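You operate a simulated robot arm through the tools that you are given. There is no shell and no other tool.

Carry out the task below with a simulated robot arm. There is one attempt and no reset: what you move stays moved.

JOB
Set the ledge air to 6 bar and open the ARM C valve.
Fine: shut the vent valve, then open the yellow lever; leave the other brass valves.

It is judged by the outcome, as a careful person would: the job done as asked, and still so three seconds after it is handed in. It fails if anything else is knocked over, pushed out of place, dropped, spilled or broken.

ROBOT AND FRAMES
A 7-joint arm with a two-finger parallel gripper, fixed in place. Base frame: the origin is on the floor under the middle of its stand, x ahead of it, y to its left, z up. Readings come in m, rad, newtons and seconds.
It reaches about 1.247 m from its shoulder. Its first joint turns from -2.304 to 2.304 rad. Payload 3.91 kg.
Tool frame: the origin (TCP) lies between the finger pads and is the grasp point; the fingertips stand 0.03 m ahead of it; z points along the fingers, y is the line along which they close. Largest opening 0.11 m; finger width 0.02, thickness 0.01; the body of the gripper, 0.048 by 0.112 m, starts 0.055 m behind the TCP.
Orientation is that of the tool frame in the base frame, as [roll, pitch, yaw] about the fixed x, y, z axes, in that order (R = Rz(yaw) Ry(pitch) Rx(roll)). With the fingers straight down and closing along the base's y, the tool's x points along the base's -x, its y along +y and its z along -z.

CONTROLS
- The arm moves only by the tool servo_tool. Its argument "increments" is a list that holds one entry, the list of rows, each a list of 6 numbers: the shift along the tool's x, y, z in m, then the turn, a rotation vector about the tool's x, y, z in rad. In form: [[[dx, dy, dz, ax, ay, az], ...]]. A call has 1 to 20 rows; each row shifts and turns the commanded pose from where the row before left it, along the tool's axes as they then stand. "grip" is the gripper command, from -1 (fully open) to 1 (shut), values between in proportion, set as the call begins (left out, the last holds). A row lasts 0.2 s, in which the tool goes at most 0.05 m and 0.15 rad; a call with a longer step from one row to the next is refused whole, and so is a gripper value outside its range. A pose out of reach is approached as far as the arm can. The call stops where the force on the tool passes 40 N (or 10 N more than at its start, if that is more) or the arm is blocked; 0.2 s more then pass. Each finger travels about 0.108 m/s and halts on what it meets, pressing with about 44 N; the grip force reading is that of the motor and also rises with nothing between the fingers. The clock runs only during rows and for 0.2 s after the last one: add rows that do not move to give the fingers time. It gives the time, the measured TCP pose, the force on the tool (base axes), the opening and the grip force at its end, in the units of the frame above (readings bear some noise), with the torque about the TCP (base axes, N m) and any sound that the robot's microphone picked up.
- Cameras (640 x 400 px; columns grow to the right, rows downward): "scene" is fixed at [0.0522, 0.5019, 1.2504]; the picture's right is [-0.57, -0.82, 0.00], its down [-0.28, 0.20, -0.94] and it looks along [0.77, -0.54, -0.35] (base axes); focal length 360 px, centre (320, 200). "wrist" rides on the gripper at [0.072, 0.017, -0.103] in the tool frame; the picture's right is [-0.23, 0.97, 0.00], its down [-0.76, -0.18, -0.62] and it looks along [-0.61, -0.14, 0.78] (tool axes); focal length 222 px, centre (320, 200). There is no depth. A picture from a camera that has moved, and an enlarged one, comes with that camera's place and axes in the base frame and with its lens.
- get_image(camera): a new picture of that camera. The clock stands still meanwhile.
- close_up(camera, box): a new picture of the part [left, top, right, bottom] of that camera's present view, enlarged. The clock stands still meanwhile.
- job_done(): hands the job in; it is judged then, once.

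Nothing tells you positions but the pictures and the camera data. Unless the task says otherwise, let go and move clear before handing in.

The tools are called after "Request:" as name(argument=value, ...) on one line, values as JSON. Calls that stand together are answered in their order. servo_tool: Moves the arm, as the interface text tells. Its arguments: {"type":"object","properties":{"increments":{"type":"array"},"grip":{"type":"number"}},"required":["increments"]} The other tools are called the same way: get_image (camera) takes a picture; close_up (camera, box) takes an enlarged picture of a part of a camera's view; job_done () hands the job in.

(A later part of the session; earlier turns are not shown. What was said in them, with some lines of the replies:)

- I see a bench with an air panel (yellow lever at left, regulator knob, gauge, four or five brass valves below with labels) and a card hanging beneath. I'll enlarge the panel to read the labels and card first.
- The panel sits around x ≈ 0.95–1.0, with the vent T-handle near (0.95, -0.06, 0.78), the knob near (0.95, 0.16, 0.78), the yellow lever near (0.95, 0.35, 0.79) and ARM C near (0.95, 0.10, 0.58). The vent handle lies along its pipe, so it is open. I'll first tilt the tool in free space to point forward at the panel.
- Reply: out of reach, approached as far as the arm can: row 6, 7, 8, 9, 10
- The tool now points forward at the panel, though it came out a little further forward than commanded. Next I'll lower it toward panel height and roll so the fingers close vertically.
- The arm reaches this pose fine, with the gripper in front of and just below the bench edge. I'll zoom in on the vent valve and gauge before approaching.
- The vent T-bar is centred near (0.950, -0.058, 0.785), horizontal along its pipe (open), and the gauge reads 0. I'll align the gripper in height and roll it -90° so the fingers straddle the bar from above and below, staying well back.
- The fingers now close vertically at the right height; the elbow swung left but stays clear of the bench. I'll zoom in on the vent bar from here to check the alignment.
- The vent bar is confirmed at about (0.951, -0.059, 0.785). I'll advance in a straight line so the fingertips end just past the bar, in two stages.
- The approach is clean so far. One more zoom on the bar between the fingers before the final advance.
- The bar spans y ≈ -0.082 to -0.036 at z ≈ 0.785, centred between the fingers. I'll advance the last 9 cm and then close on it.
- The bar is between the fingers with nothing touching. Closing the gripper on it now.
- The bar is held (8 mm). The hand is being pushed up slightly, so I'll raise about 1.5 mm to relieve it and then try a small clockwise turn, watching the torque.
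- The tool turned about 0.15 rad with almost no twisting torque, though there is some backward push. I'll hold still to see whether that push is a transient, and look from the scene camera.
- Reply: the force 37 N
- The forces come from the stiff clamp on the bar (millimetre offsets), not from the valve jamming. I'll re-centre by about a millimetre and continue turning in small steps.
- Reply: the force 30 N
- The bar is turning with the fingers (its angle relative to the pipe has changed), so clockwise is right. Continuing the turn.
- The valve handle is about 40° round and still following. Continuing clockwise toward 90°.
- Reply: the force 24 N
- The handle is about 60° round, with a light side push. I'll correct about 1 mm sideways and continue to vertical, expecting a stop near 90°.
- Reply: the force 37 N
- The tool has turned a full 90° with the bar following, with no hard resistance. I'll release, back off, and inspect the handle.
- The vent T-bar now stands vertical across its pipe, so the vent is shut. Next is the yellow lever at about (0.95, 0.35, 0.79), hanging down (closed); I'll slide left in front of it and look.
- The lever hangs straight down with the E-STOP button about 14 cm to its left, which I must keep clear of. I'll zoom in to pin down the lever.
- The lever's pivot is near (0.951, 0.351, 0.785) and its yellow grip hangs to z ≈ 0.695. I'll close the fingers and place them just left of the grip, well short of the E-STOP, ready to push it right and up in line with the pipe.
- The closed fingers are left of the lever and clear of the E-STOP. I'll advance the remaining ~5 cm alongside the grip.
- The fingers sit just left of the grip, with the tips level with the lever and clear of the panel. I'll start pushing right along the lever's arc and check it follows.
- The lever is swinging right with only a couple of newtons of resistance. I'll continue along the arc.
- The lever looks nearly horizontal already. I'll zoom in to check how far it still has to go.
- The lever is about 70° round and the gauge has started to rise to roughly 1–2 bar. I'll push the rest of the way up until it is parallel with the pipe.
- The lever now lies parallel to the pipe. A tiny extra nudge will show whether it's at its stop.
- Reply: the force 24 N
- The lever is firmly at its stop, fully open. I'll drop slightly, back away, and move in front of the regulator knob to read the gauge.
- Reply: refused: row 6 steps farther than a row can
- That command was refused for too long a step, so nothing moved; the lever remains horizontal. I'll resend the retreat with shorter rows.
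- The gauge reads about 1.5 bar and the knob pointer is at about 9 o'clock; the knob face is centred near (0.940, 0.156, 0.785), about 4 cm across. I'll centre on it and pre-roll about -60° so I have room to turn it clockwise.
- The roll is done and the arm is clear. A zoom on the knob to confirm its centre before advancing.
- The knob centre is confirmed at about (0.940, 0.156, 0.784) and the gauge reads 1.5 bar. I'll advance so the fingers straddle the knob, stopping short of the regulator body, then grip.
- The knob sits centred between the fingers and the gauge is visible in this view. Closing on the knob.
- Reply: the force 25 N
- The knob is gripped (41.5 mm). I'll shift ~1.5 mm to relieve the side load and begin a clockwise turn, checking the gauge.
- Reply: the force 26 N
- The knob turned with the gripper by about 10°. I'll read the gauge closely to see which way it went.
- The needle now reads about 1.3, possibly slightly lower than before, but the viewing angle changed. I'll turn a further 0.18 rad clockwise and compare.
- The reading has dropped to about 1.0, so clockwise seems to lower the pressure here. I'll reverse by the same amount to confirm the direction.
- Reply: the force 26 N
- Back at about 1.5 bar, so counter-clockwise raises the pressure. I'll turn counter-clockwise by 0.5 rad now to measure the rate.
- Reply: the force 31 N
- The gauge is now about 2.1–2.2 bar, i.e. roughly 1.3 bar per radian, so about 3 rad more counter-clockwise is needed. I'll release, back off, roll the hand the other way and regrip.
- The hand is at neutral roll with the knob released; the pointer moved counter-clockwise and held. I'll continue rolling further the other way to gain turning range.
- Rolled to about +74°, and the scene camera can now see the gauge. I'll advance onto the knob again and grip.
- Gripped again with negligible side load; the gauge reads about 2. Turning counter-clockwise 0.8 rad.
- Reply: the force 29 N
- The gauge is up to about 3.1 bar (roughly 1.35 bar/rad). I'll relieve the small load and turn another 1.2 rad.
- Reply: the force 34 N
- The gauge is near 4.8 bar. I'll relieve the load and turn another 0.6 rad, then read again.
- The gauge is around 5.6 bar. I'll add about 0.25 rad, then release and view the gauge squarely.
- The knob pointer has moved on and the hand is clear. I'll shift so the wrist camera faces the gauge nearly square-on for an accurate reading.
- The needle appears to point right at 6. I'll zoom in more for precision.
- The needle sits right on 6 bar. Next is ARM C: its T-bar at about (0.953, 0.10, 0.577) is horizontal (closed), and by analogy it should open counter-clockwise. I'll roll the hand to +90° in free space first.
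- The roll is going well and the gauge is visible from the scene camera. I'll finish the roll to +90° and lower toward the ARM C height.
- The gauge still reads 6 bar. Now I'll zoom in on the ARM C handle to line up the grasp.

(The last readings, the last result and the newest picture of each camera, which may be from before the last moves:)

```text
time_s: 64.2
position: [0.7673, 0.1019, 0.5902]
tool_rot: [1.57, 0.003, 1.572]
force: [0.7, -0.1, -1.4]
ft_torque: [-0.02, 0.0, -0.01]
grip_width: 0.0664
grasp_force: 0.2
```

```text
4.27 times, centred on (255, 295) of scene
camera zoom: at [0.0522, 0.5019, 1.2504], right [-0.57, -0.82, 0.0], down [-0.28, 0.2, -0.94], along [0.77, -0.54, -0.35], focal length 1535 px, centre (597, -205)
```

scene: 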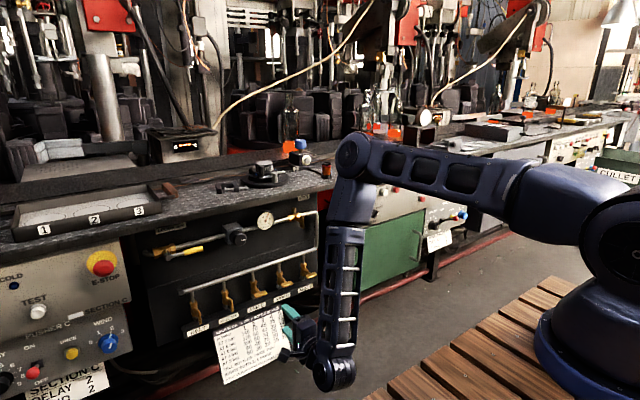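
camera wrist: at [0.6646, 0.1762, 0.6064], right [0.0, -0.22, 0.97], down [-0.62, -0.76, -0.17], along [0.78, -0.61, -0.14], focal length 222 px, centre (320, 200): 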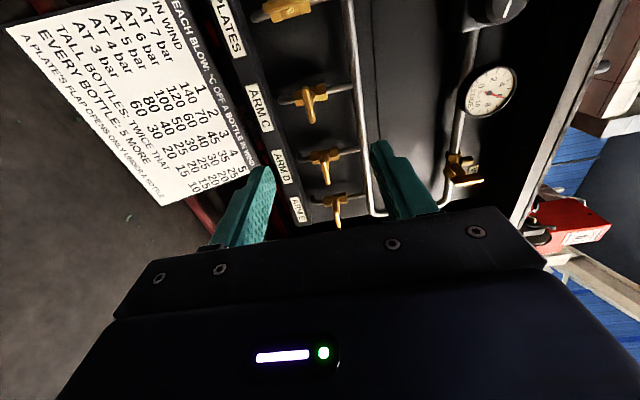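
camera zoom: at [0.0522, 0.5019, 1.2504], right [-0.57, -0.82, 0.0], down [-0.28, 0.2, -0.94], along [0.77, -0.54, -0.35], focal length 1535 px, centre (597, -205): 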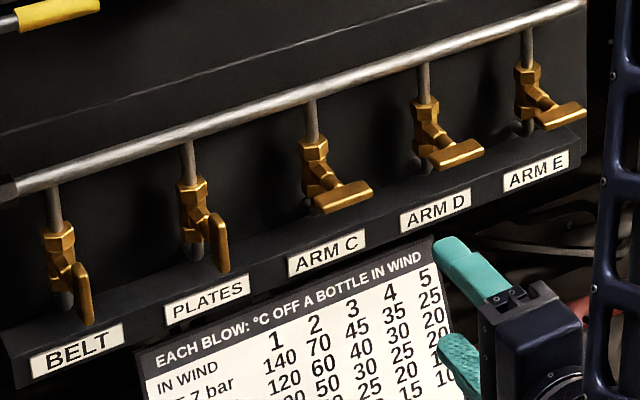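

The ARM C bar is centred near (0.952, 0.101, 0.574), with the label strip lower down and further back. I'll align and advance in two stages.

Request:
servo_tool(increments=[[[-0.001, -0.0162, 0, 0, 0, 0], [0, 0, 0.035, 0, 0, 0], [0, 0, 0.035, 0, 0, 0], [0, 0, 0.03, 0, 0, 0], [0, 0, 0, 0, 0, 0]]])

Request:
close_up(camera="wrist", box=[200, 40, 440, 220])

Request:
get_image(camera="scene")

```text
time_s: 65.4
position: [0.8677, 0.1017, 0.5748]
tool_rot: [1.571, 0.003, 1.571]
force: [0.0, 0.7, -0.7]
ft_torque: [0.03, -0.01, -0.03]
grip_width: 0.066
grasp_force: 0.1
```

```text
2.22 times, centred on (320, 130) of wrist
camera zoom: at [0.7648, 0.175, 0.5918], right [0.0, -0.22, 0.97], down [-0.62, -0.76, -0.18], along [0.78, -0.61, -0.14], focal length 494 px, centre (320, 356)
```

zoom: 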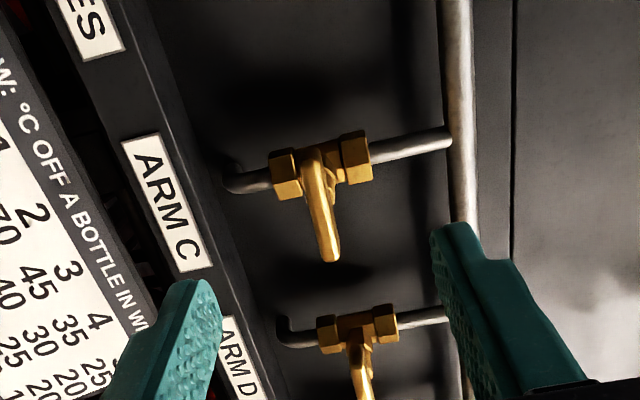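

```text
taken
```

scene: 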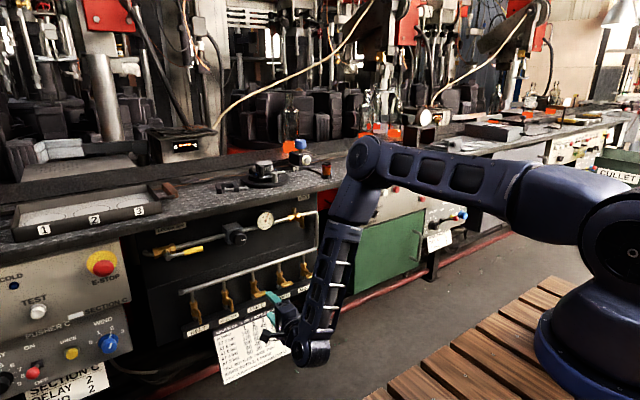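

Alignment is good. Advancing the last 7 cm, then closing on the bar.

Request:
servo_tool(increments=[[[-0.001, 0, 0.03, 0, 0, 0], [0, 0, 0.03, 0, 0, 0], [0, 0, 0.01, 0, 0, 0], [0, 0, 0, 0, 0, 0]]])

Request:
servo_tool(increments=[[[0, 0, 0, 0, 0, 0], [0, 0, 0, 0, 0, 0], [0, 0, 0, 0, 0, 0], [0, 0, 0, 0, 0, 0]]], grip=1)

Request:
get_image(camera="wrist")

```text
time_s: 66.4
position: [0.9368, 0.1005, 0.5743]
tool_rot: [1.569, 0.003, 1.571]
force: [0.2, 0.6, 0.3]
ft_torque: [0.0, -0.01, 0.01]
grip_width: 0.0661
grasp_force: 0.0
```

```text
time_s: 67.4
position: [0.9367, 0.099, 0.5753]
tool_rot: [1.571, 0.004, 1.571]
force: [-1.3, -0.1, 7.2]
ft_torque: [0.0, -0.01, -0.17]
grip_width: 0.0079
grasp_force: 45.2
```

```text
taken
camera wrist: at [0.8346, 0.1735, 0.5919], right [0.0, -0.22, 0.97], down [-0.62, -0.76, -0.18], along [0.78, -0.61, -0.14], focal length 222 px, centre (320, 200)
```

wrist: 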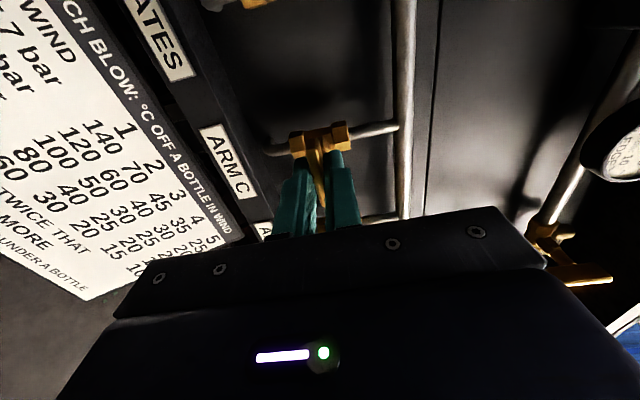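

The ARM C bar is held cleanly. Trying a small counter-clockwise turn and watching the torque.

Request:
servo_tool(increments=[[[0, 0.0007, 0, 0, 0, -0.05], [0, 0, 0, 0, 0, -0.05], [0, 0, 0, 0, 0, -0.05], [0, 0, 0, 0, 0, 0]]])

Request:
close_up(camera="wrist", box=[240, 80, 400, 240])

```text
time_s: 68.4
position: [0.9375, 0.0999, 0.5749]
tool_rot: [1.571, 0.153, 1.571]
force: [21.2, 2.5, -4.0]
ft_torque: [0.03, 0.25, 0.92]
grip_width: 0.0079
grasp_force: 45.2
```

```text
2.50 times, centred on (320, 160) of wrist
camera zoom: at [0.8346, 0.1752, 0.581], right [0.0, -0.07, 1.0], down [-0.62, -0.78, -0.06], along [0.78, -0.62, -0.05], focal length 555 px, centre (320, 300)
```

zoom: 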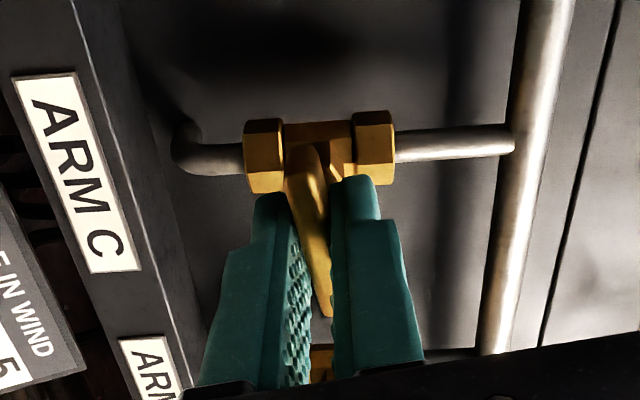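

Little twisting torque, so it seems to turn freely. Continuing counter-clockwise while checking that the bar follows.

Request:
servo_tool(increments=[[[0, 0, 0.0005, 0, 0, -0.07], [0, 0, 0, 0, 0, -0.07], [0, 0, 0, 0, 0, -0.07], [0, 0, 0, 0, 0, -0.07], [0, 0, 0, 0, 0, 0]]])

Request:
close_up(camera="wrist", box=[240, 80, 400, 240])

```text
time_s: 69.6
position: [0.9372, 0.1015, 0.5747]
tool_rot: [1.571, 0.435, 1.572]
force: [26.3, 15.7, 0.8]
ft_torque: [-0.02, 0.07, 0.23]
grip_width: 0.008
grasp_force: 44.8
```

```text
2.50 times, centred on (320, 160) of wrist
camera zoom: at [0.8343, 0.1737, 0.5605], right [0.0, 0.2, 0.98], down [-0.62, -0.77, 0.16], along [0.78, -0.61, 0.13], focal length 555 px, centre (320, 300)
```

zoom: 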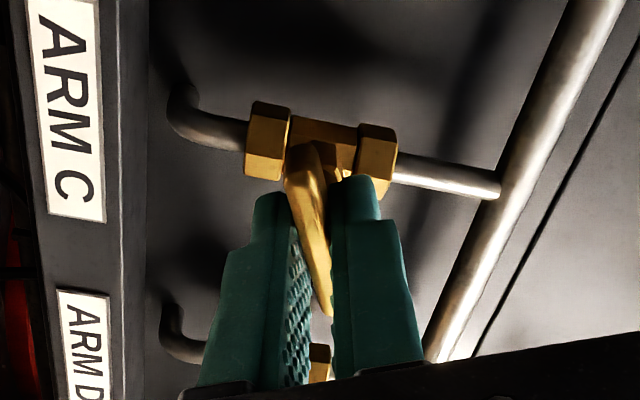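

The bar is turning with the fingers (about 25° so far). I'll trim the loads and continue toward vertical.

Request:
servo_tool(increments=[[[0.0009, 0.0004, 0.001, 0, 0, -0.08], [0, 0, 0, 0, 0, -0.08], [0, 0, 0, 0, 0, -0.08], [0, 0, 0, 0, 0, -0.08], [0, 0, 0, 0, 0, -0.08], [0, 0, 0, 0, 0, -0.08], [0, 0, 0, 0, 0, 0]]])

Request:
close_up(camera="wrist", box=[240, 80, 400, 240])

Request:
get_image(camera="scene")

```text
time_s: 71.2
position: [0.9366, 0.1019, 0.5764]
tool_rot: [1.569, 0.915, 1.569]
force: [-13.4, -4.8, 20.0]
ft_torque: [0.0, -0.92, -0.55]
grip_width: 0.0081
grasp_force: 45.2
```

```text
2.50 times, centred on (320, 160) of wrist
camera zoom: at [0.8345, 0.1589, 0.5288], right [0.0, 0.63, 0.77], down [-0.62, -0.61, 0.49], along [0.78, -0.48, 0.4], focal length 555 px, centre (320, 300)
```

zoom: 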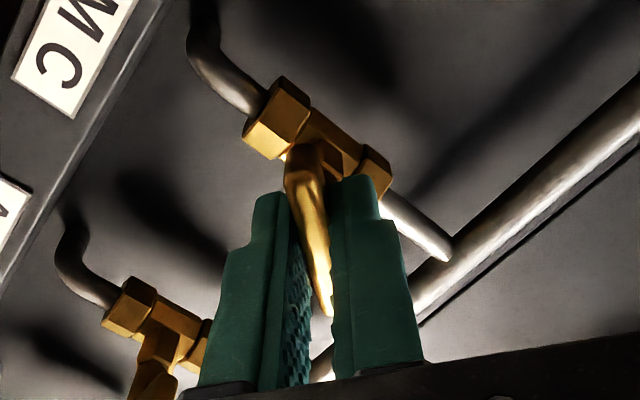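

```text
taken
```

scene: 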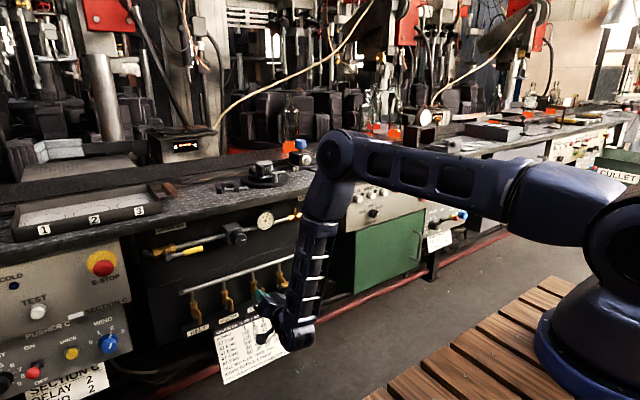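

About 52° round and the bar is still following. Continuing to vertical.

Request:
servo_tool(increments=[[[-0.0008, 0.0006, -0.0004, 0, 0, -0.08], [0, 0, 0, 0, 0, -0.08], [0, 0, 0, 0, 0, -0.08], [0, 0, 0, 0, 0, -0.08], [0, 0, 0, 0, 0, -0.08], [0, 0, 0, 0, 0, -0.08], [0, 0, 0, 0, 0, -0.08], [0, 0, 0, 0, 0, -0.08], [0, 0, 0, 0, 0, 0]]])

Request:
close_up(camera="wrist", box=[240, 80, 400, 240])

Request:
close_up(camera="scene", box=[180, 195, 330, 320])

```text
time_s: 73.2
position: [0.9375, 0.1007, 0.575]
tool_rot: [1.558, 1.555, 1.559]
force: [-14.8, -3.0, 10.8]
ft_torque: [0.02, -0.13, -0.08]
grip_width: 0.008
grasp_force: 45.1
```

```text
2.50 times, centred on (320, 160) of wrist
camera zoom: at [0.8344, 0.1198, 0.5039], right [0.0, 0.97, 0.24], down [-0.62, -0.19, 0.76], along [0.78, -0.15, 0.6], focal length 555 px, centre (320, 300)
```

zoom: 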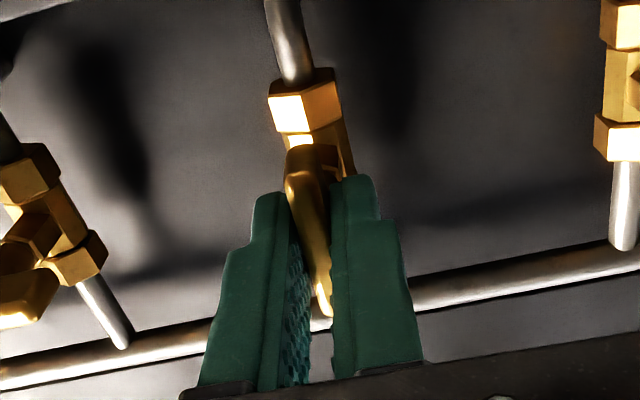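

```text
3.20 times, centred on (255, 258) of scene
camera zoom: at [0.0522, 0.5019, 1.2504], right [-0.57, -0.82, 0.0], down [-0.28, 0.2, -0.94], along [0.77, -0.54, -0.35], focal length 1151 px, centre (528, 16)
```

zoom: 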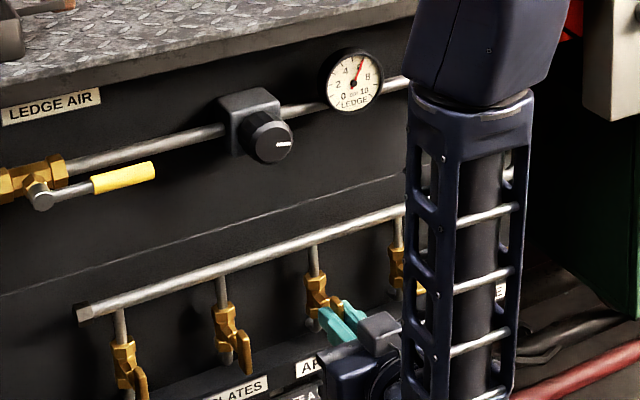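

The bar is now vertical, parallel to its drop pipe. A small extra twist will tell me whether it's against its stop.

Request:
servo_tool(increments=[[[0, 0, 0, 0, 0, -0.03], [0, 0, 0, 0, 0, -0.03], [0, 0, 0, 0, 0, 0]]])

```text
time_s: 74.0
position: [0.9364, 0.1011, 0.5752]
tool_rot: [-1.561, 1.527, -1.561]
force: [-10.6, -1.1, 8.5]
ft_torque: [0.91, -0.13, -0.05]
grip_width: 0.0083
grasp_force: 45.5
```

I feel the stop (0.9 N·m), so ARM C is fully open. I'll relax the twist, release, and back away.

Request:
servo_tool(increments=[[[0, 0, 0, 0, 0, 0.04], [0, 0, 0, 0, 0, 0]]])

Request:
servo_tool(increments=[[[0, 0, 0, 0, 0, 0], [0, 0, 0, 0, 0, 0], [0, 0, -0.02, 0, 0, 0], [0, 0, -0.04, 0, 0, 0], [0, 0, -0.04, 0, 0, 0], [0, 0, -0.04, 0, 0, 0], [0, 0, 0, 0, 0, 0]]], grip=-0.2)

Request:
get_image(camera="wrist")

Request:
close_up(camera="scene", box=[180, 195, 330, 320])

```text
time_s: 74.6
position: [0.937, 0.1014, 0.5749]
tool_rot: [-1.052, 1.569, -1.051]
force: [-9.7, -1.5, 12.7]
ft_torque: [0.09, 0.56, 0.05]
grip_width: 0.0079
grasp_force: 45.0
```

```text
time_s: 76.2
position: [0.7954, 0.1026, 0.5745]
tool_rot: [-1.435, 1.567, -1.436]
force: [-0.5, 0.6, -0.6]
ft_torque: [-0.04, 0.04, -0.01]
grip_width: 0.0661
grasp_force: 0.0
```

```text
taken
camera wrist: at [0.6935, 0.1199, 0.5019], right [0.0, 0.97, 0.23], down [-0.62, -0.18, 0.76], along [0.78, -0.14, 0.61], focal length 222 px, centre (320, 200)
```

wrist: 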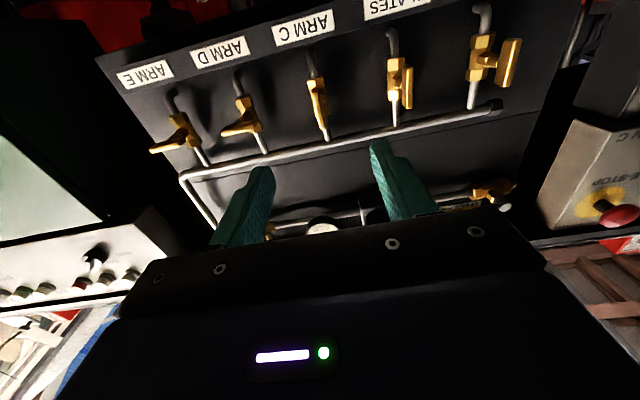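

```text
3.20 times, centred on (255, 258) of scene
camera zoom: at [0.0522, 0.5019, 1.2504], right [-0.57, -0.82, 0.0], down [-0.28, 0.2, -0.94], along [0.77, -0.54, -0.35], focal length 1151 px, centre (528, 16)
```

zoom: 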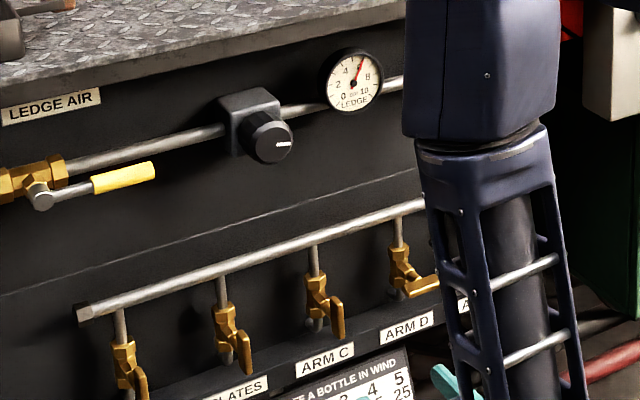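

ARM C now hangs parallel to its pipe like the two open valves, and the gauge still shows 6. I'll go back up to check that the vent valve is fully on its stop and re-read the gauge.

Request:
servo_tool(increments=[[[-0.0353, -0.0269, 0, 0, 0, 0], [-0.0353, -0.0269, 0, 0, 0, 0], [-0.0353, -0.0269, 0, 0, 0, 0], [-0.0353, -0.0269, 0, 0, 0, 0], [-0.0353, -0.0269, 0, 0, 0, 0], [-0.0353, -0.0269, 0, 0, 0, 0], [0, 0, 0, 0, 0, 0]]])

Request:
close_up(camera="wrist", box=[240, 20, 440, 145])

Request:
get_image(camera="scene")

Request:
close_up(camera="scene", box=[240, 195, 330, 255])

```text
time_s: 77.8
position: [0.7948, -0.0603, 0.7883]
tool_rot: [-1.719, 1.57, -1.72]
force: [0.4, 0.4, 0.3]
ft_torque: [0.02, 0.0, -0.02]
grip_width: 0.0662
grasp_force: 0.1
```

```text
3.20 times, centred on (340, 82) of wrist
camera zoom: at [0.6927, -0.0438, 0.7152], right [0.0, 0.97, 0.23], down [-0.62, -0.18, 0.76], along [0.78, -0.14, 0.61], focal length 711 px, centre (256, 576)
```

zoom: 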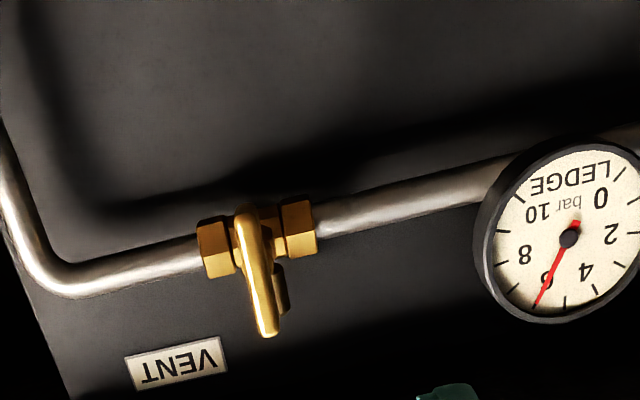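

```text
taken
```

scene: 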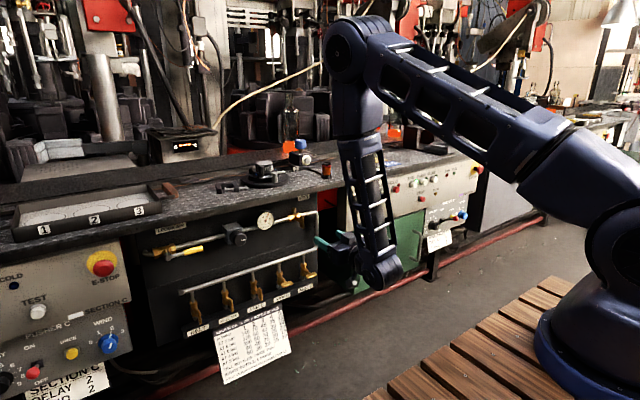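

```text
6.67 times, centred on (285, 225) of scene
camera zoom: at [0.0522, 0.5019, 1.2504], right [-0.57, -0.82, 0.0], down [-0.28, 0.2, -0.94], along [0.77, -0.54, -0.35], focal length 2398 px, centre (553, 33)
```

zoom: 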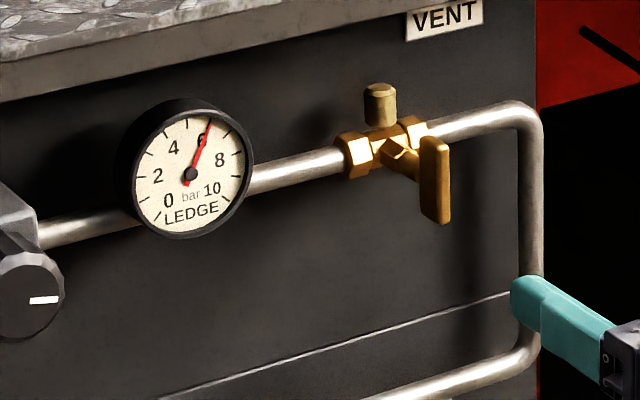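

The gauge holds at 6 bar. The vent handle looks vertical to within a few degrees; I'll grip it once more and twist gently clockwise to be sure it is on its stop.

Request:
servo_tool(increments=[[[0.003, 0.001, 0.03, 0, 0, 0], [0, 0, 0.035, 0, 0, 0], [0, 0, 0.035, 0, 0, 0], [0, 0, 0.03, 0, 0, 0], [0, 0, 0.011, 0, 0, 0], [0, 0, 0, 0, 0, 0]]])

Request:
get_image(camera="wrist")

```text
time_s: 79.2
position: [0.9361, -0.0594, 0.7834]
tool_rot: [-1.725, 1.569, -1.725]
force: [-0.3, -0.5, -0.9]
ft_torque: [-0.04, 0.01, 0.03]
grip_width: 0.0662
grasp_force: 0.1
```

```text
taken
camera wrist: at [0.8342, -0.0409, 0.7116], right [0.0, 0.97, 0.23], down [-0.62, -0.18, 0.76], along [0.78, -0.14, 0.61], focal length 222 px, centre (320, 200)
```

wrist: 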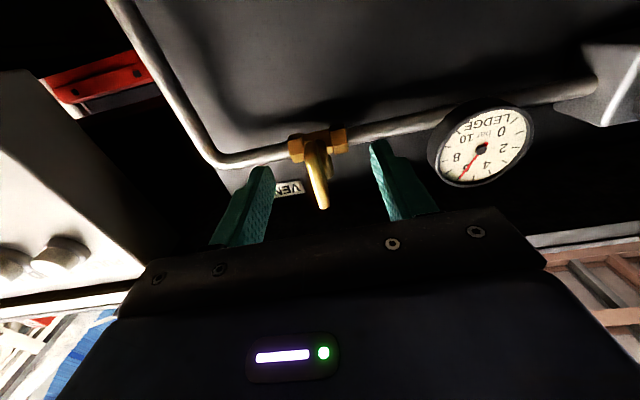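

Request:
servo_tool(increments=[[[0, 0, 0, 0, 0, 0], [0, 0, 0, 0, 0, 0], [0, 0, 0, 0, 0, 0], [0, 0, 0, 0, 0, 0]]], grip=1)

Request:
servo_tool(increments=[[[0, 0, 0, 0, 0, 0.03], [0, 0, 0, 0, 0, 0.03], [0, 0, 0, 0, 0, 0]]])

```text
time_s: 80.2
position: [0.9366, -0.0596, 0.7847]
tool_rot: [-1.637, 1.569, -1.639]
force: [1.6, -17.4, -0.4]
ft_torque: [0.06, 0.33, -0.02]
grip_width: 0.0078
grasp_force: 45.2
```

```text
time_s: 81.0
position: [0.9369, -0.0602, 0.7844]
tool_rot: [1.58, 1.512, 1.58]
force: [-7.2, -22.2, -1.6]
ft_torque: [-0.93, -0.74, -0.24]
grip_width: 0.0087
grasp_force: 44.7
```

The vent is against its stop too (0.9 N·m), so it is fully shut. I'll relax the twist, release, and back clear.

Request:
servo_tool(increments=[[[0, -0.0008, 0, 0, 0, -0.04], [0, 0, 0, 0, 0, 0]]])

Request:
servo_tool(increments=[[[0, 0, 0, 0, 0, 0], [0, 0, 0, 0, 0, 0], [0, 0, -0.02, 0, 0, 0], [0, 0, -0.04, 0, 0, 0], [0, 0, -0.04, 0, 0, 0], [0, 0, -0.04, 0, 0, 0], [0, 0, -0.03, 0, 0, 0], [0, 0, 0, 0, 0, 0]]], grip=-0.2)

Request:
get_image(camera="wrist")

Request:
close_up(camera="scene", box=[140, 195, 330, 315])

Request:
get_image(camera="scene")

```text
time_s: 81.6
position: [0.9365, -0.0603, 0.7829]
tool_rot: [1.621, 1.553, 1.62]
force: [-22.0, -22.1, 0.0]
ft_torque: [-0.95, -0.13, -0.3]
grip_width: 0.008
grasp_force: 45.3
```

```text
time_s: 83.4
position: [0.7678, -0.0606, 0.7845]
tool_rot: [1.556, 1.551, 1.556]
force: [0.2, 0.0, -1.0]
ft_torque: [0.01, 0.01, 0.03]
grip_width: 0.0662
grasp_force: 0.1
```

```text
taken
camera wrist: at [0.6656, -0.0404, 0.7127], right [0.0, 0.97, 0.25], down [-0.62, -0.19, 0.76], along [0.78, -0.15, 0.6], focal length 222 px, centre (320, 200)
```

wrist: 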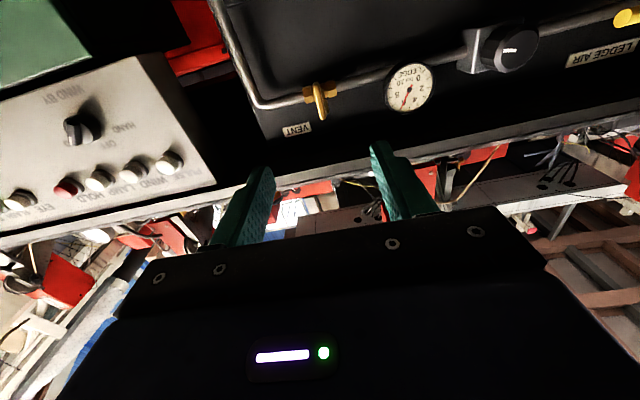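

```text
3.33 times, centred on (235, 255) of scene
camera zoom: at [0.0522, 0.5019, 1.2504], right [-0.57, -0.82, 0.0], down [-0.28, 0.2, -0.94], along [0.77, -0.54, -0.35], focal length 1199 px, centre (603, 17)
```

zoom: 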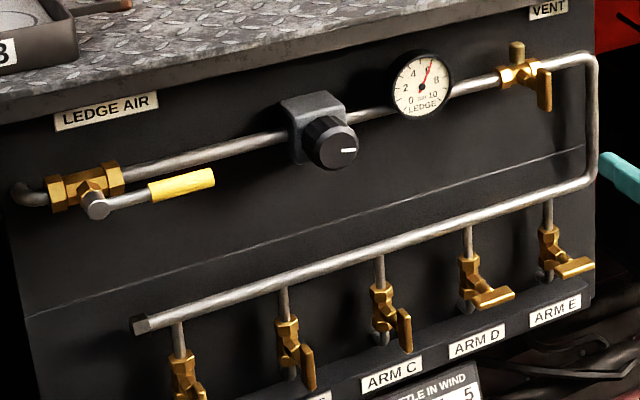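

```text
taken
```

scene: 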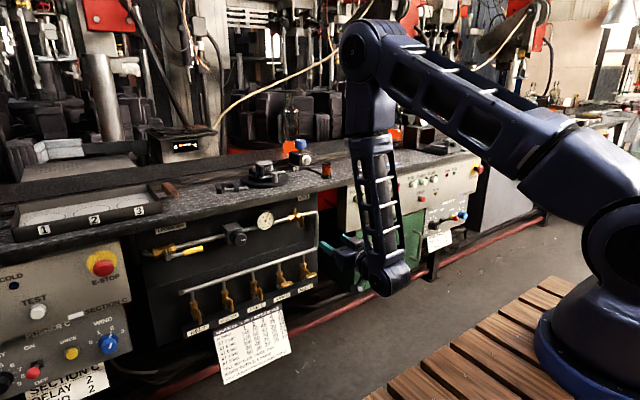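

All valves look right: vent shut, lever open, ARM C open, others unchanged. I'll take one last square-on reading of the gauge.

Request:
servo_tool(increments=[[[-0.034, 0.032, 0, 0, 0, 0], [-0.033, 0.032, 0, 0, 0, 0], [0, 0.032, 0, 0, 0, 0], [0, 0, 0, 0, 0, 0]]])

Request:
close_up(camera="wrist", box=[270, 0, 370, 100])

Request:
close_up(camera="scene", box=[252, 205, 282, 235])

```text
time_s: 84.4
position: [0.7702, 0.0365, 0.8544]
tool_rot: [1.586, 1.551, 1.585]
force: [0.3, 0.7, -0.4]
ft_torque: [-0.01, 0.02, 0.03]
grip_width: 0.066
grasp_force: 0.0
```

```text
4.00 times, centred on (320, 50) of wrist
camera zoom: at [0.6673, 0.0545, 0.7824], right [0.0, 0.97, 0.25], down [-0.62, -0.19, 0.76], along [0.78, -0.15, 0.6], focal length 888 px, centre (320, 800)
```

zoom: 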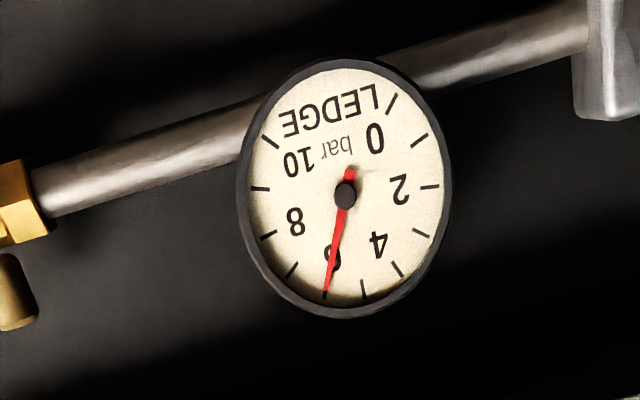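

```text
13.33 times, centred on (267, 220) of scene
camera zoom: at [0.0522, 0.5019, 1.2504], right [-0.57, -0.82, 0.0], down [-0.28, 0.2, -0.94], along [0.77, -0.54, -0.35], focal length 4796 px, centre (1027, -67)
```

zoom: 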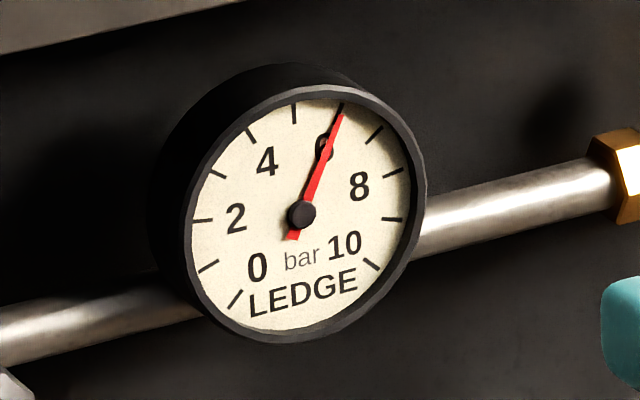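

Both views put the needle on 6 bar. The vent is shut, the yellow lever and ARM C are open, the other brass valves are as they were, and the open gripper is about 12 cm clear of the panel. Handing in.

Request:
job_done()

```text
The job is handed in.
```

The ledge air is set to 6 bar and the ARM C valve is open. I handed the job in with the gripper released and clear of the panel.

- **Vent valve:** I shut it first, turning the handle across its pipe until it reached its stop.
- **Yellow lever:** I opened it next, turning it in line with the pipe until it reached its stop.
- **Ledge air:** I turned the knob until the gauge needle sat on 6. On this regulator, counter-clockwise raises the pressure. The gauge still read 6 after ARM C was opened.
- **ARM C:** I opened it fully, to its stop.
- **Other brass valves:** I left them alone. BELT and PLATES were already open, and ARM D and ARM E are still closed.

Nothing else was touched or moved, including the E-STOP button next to the yellow lever.
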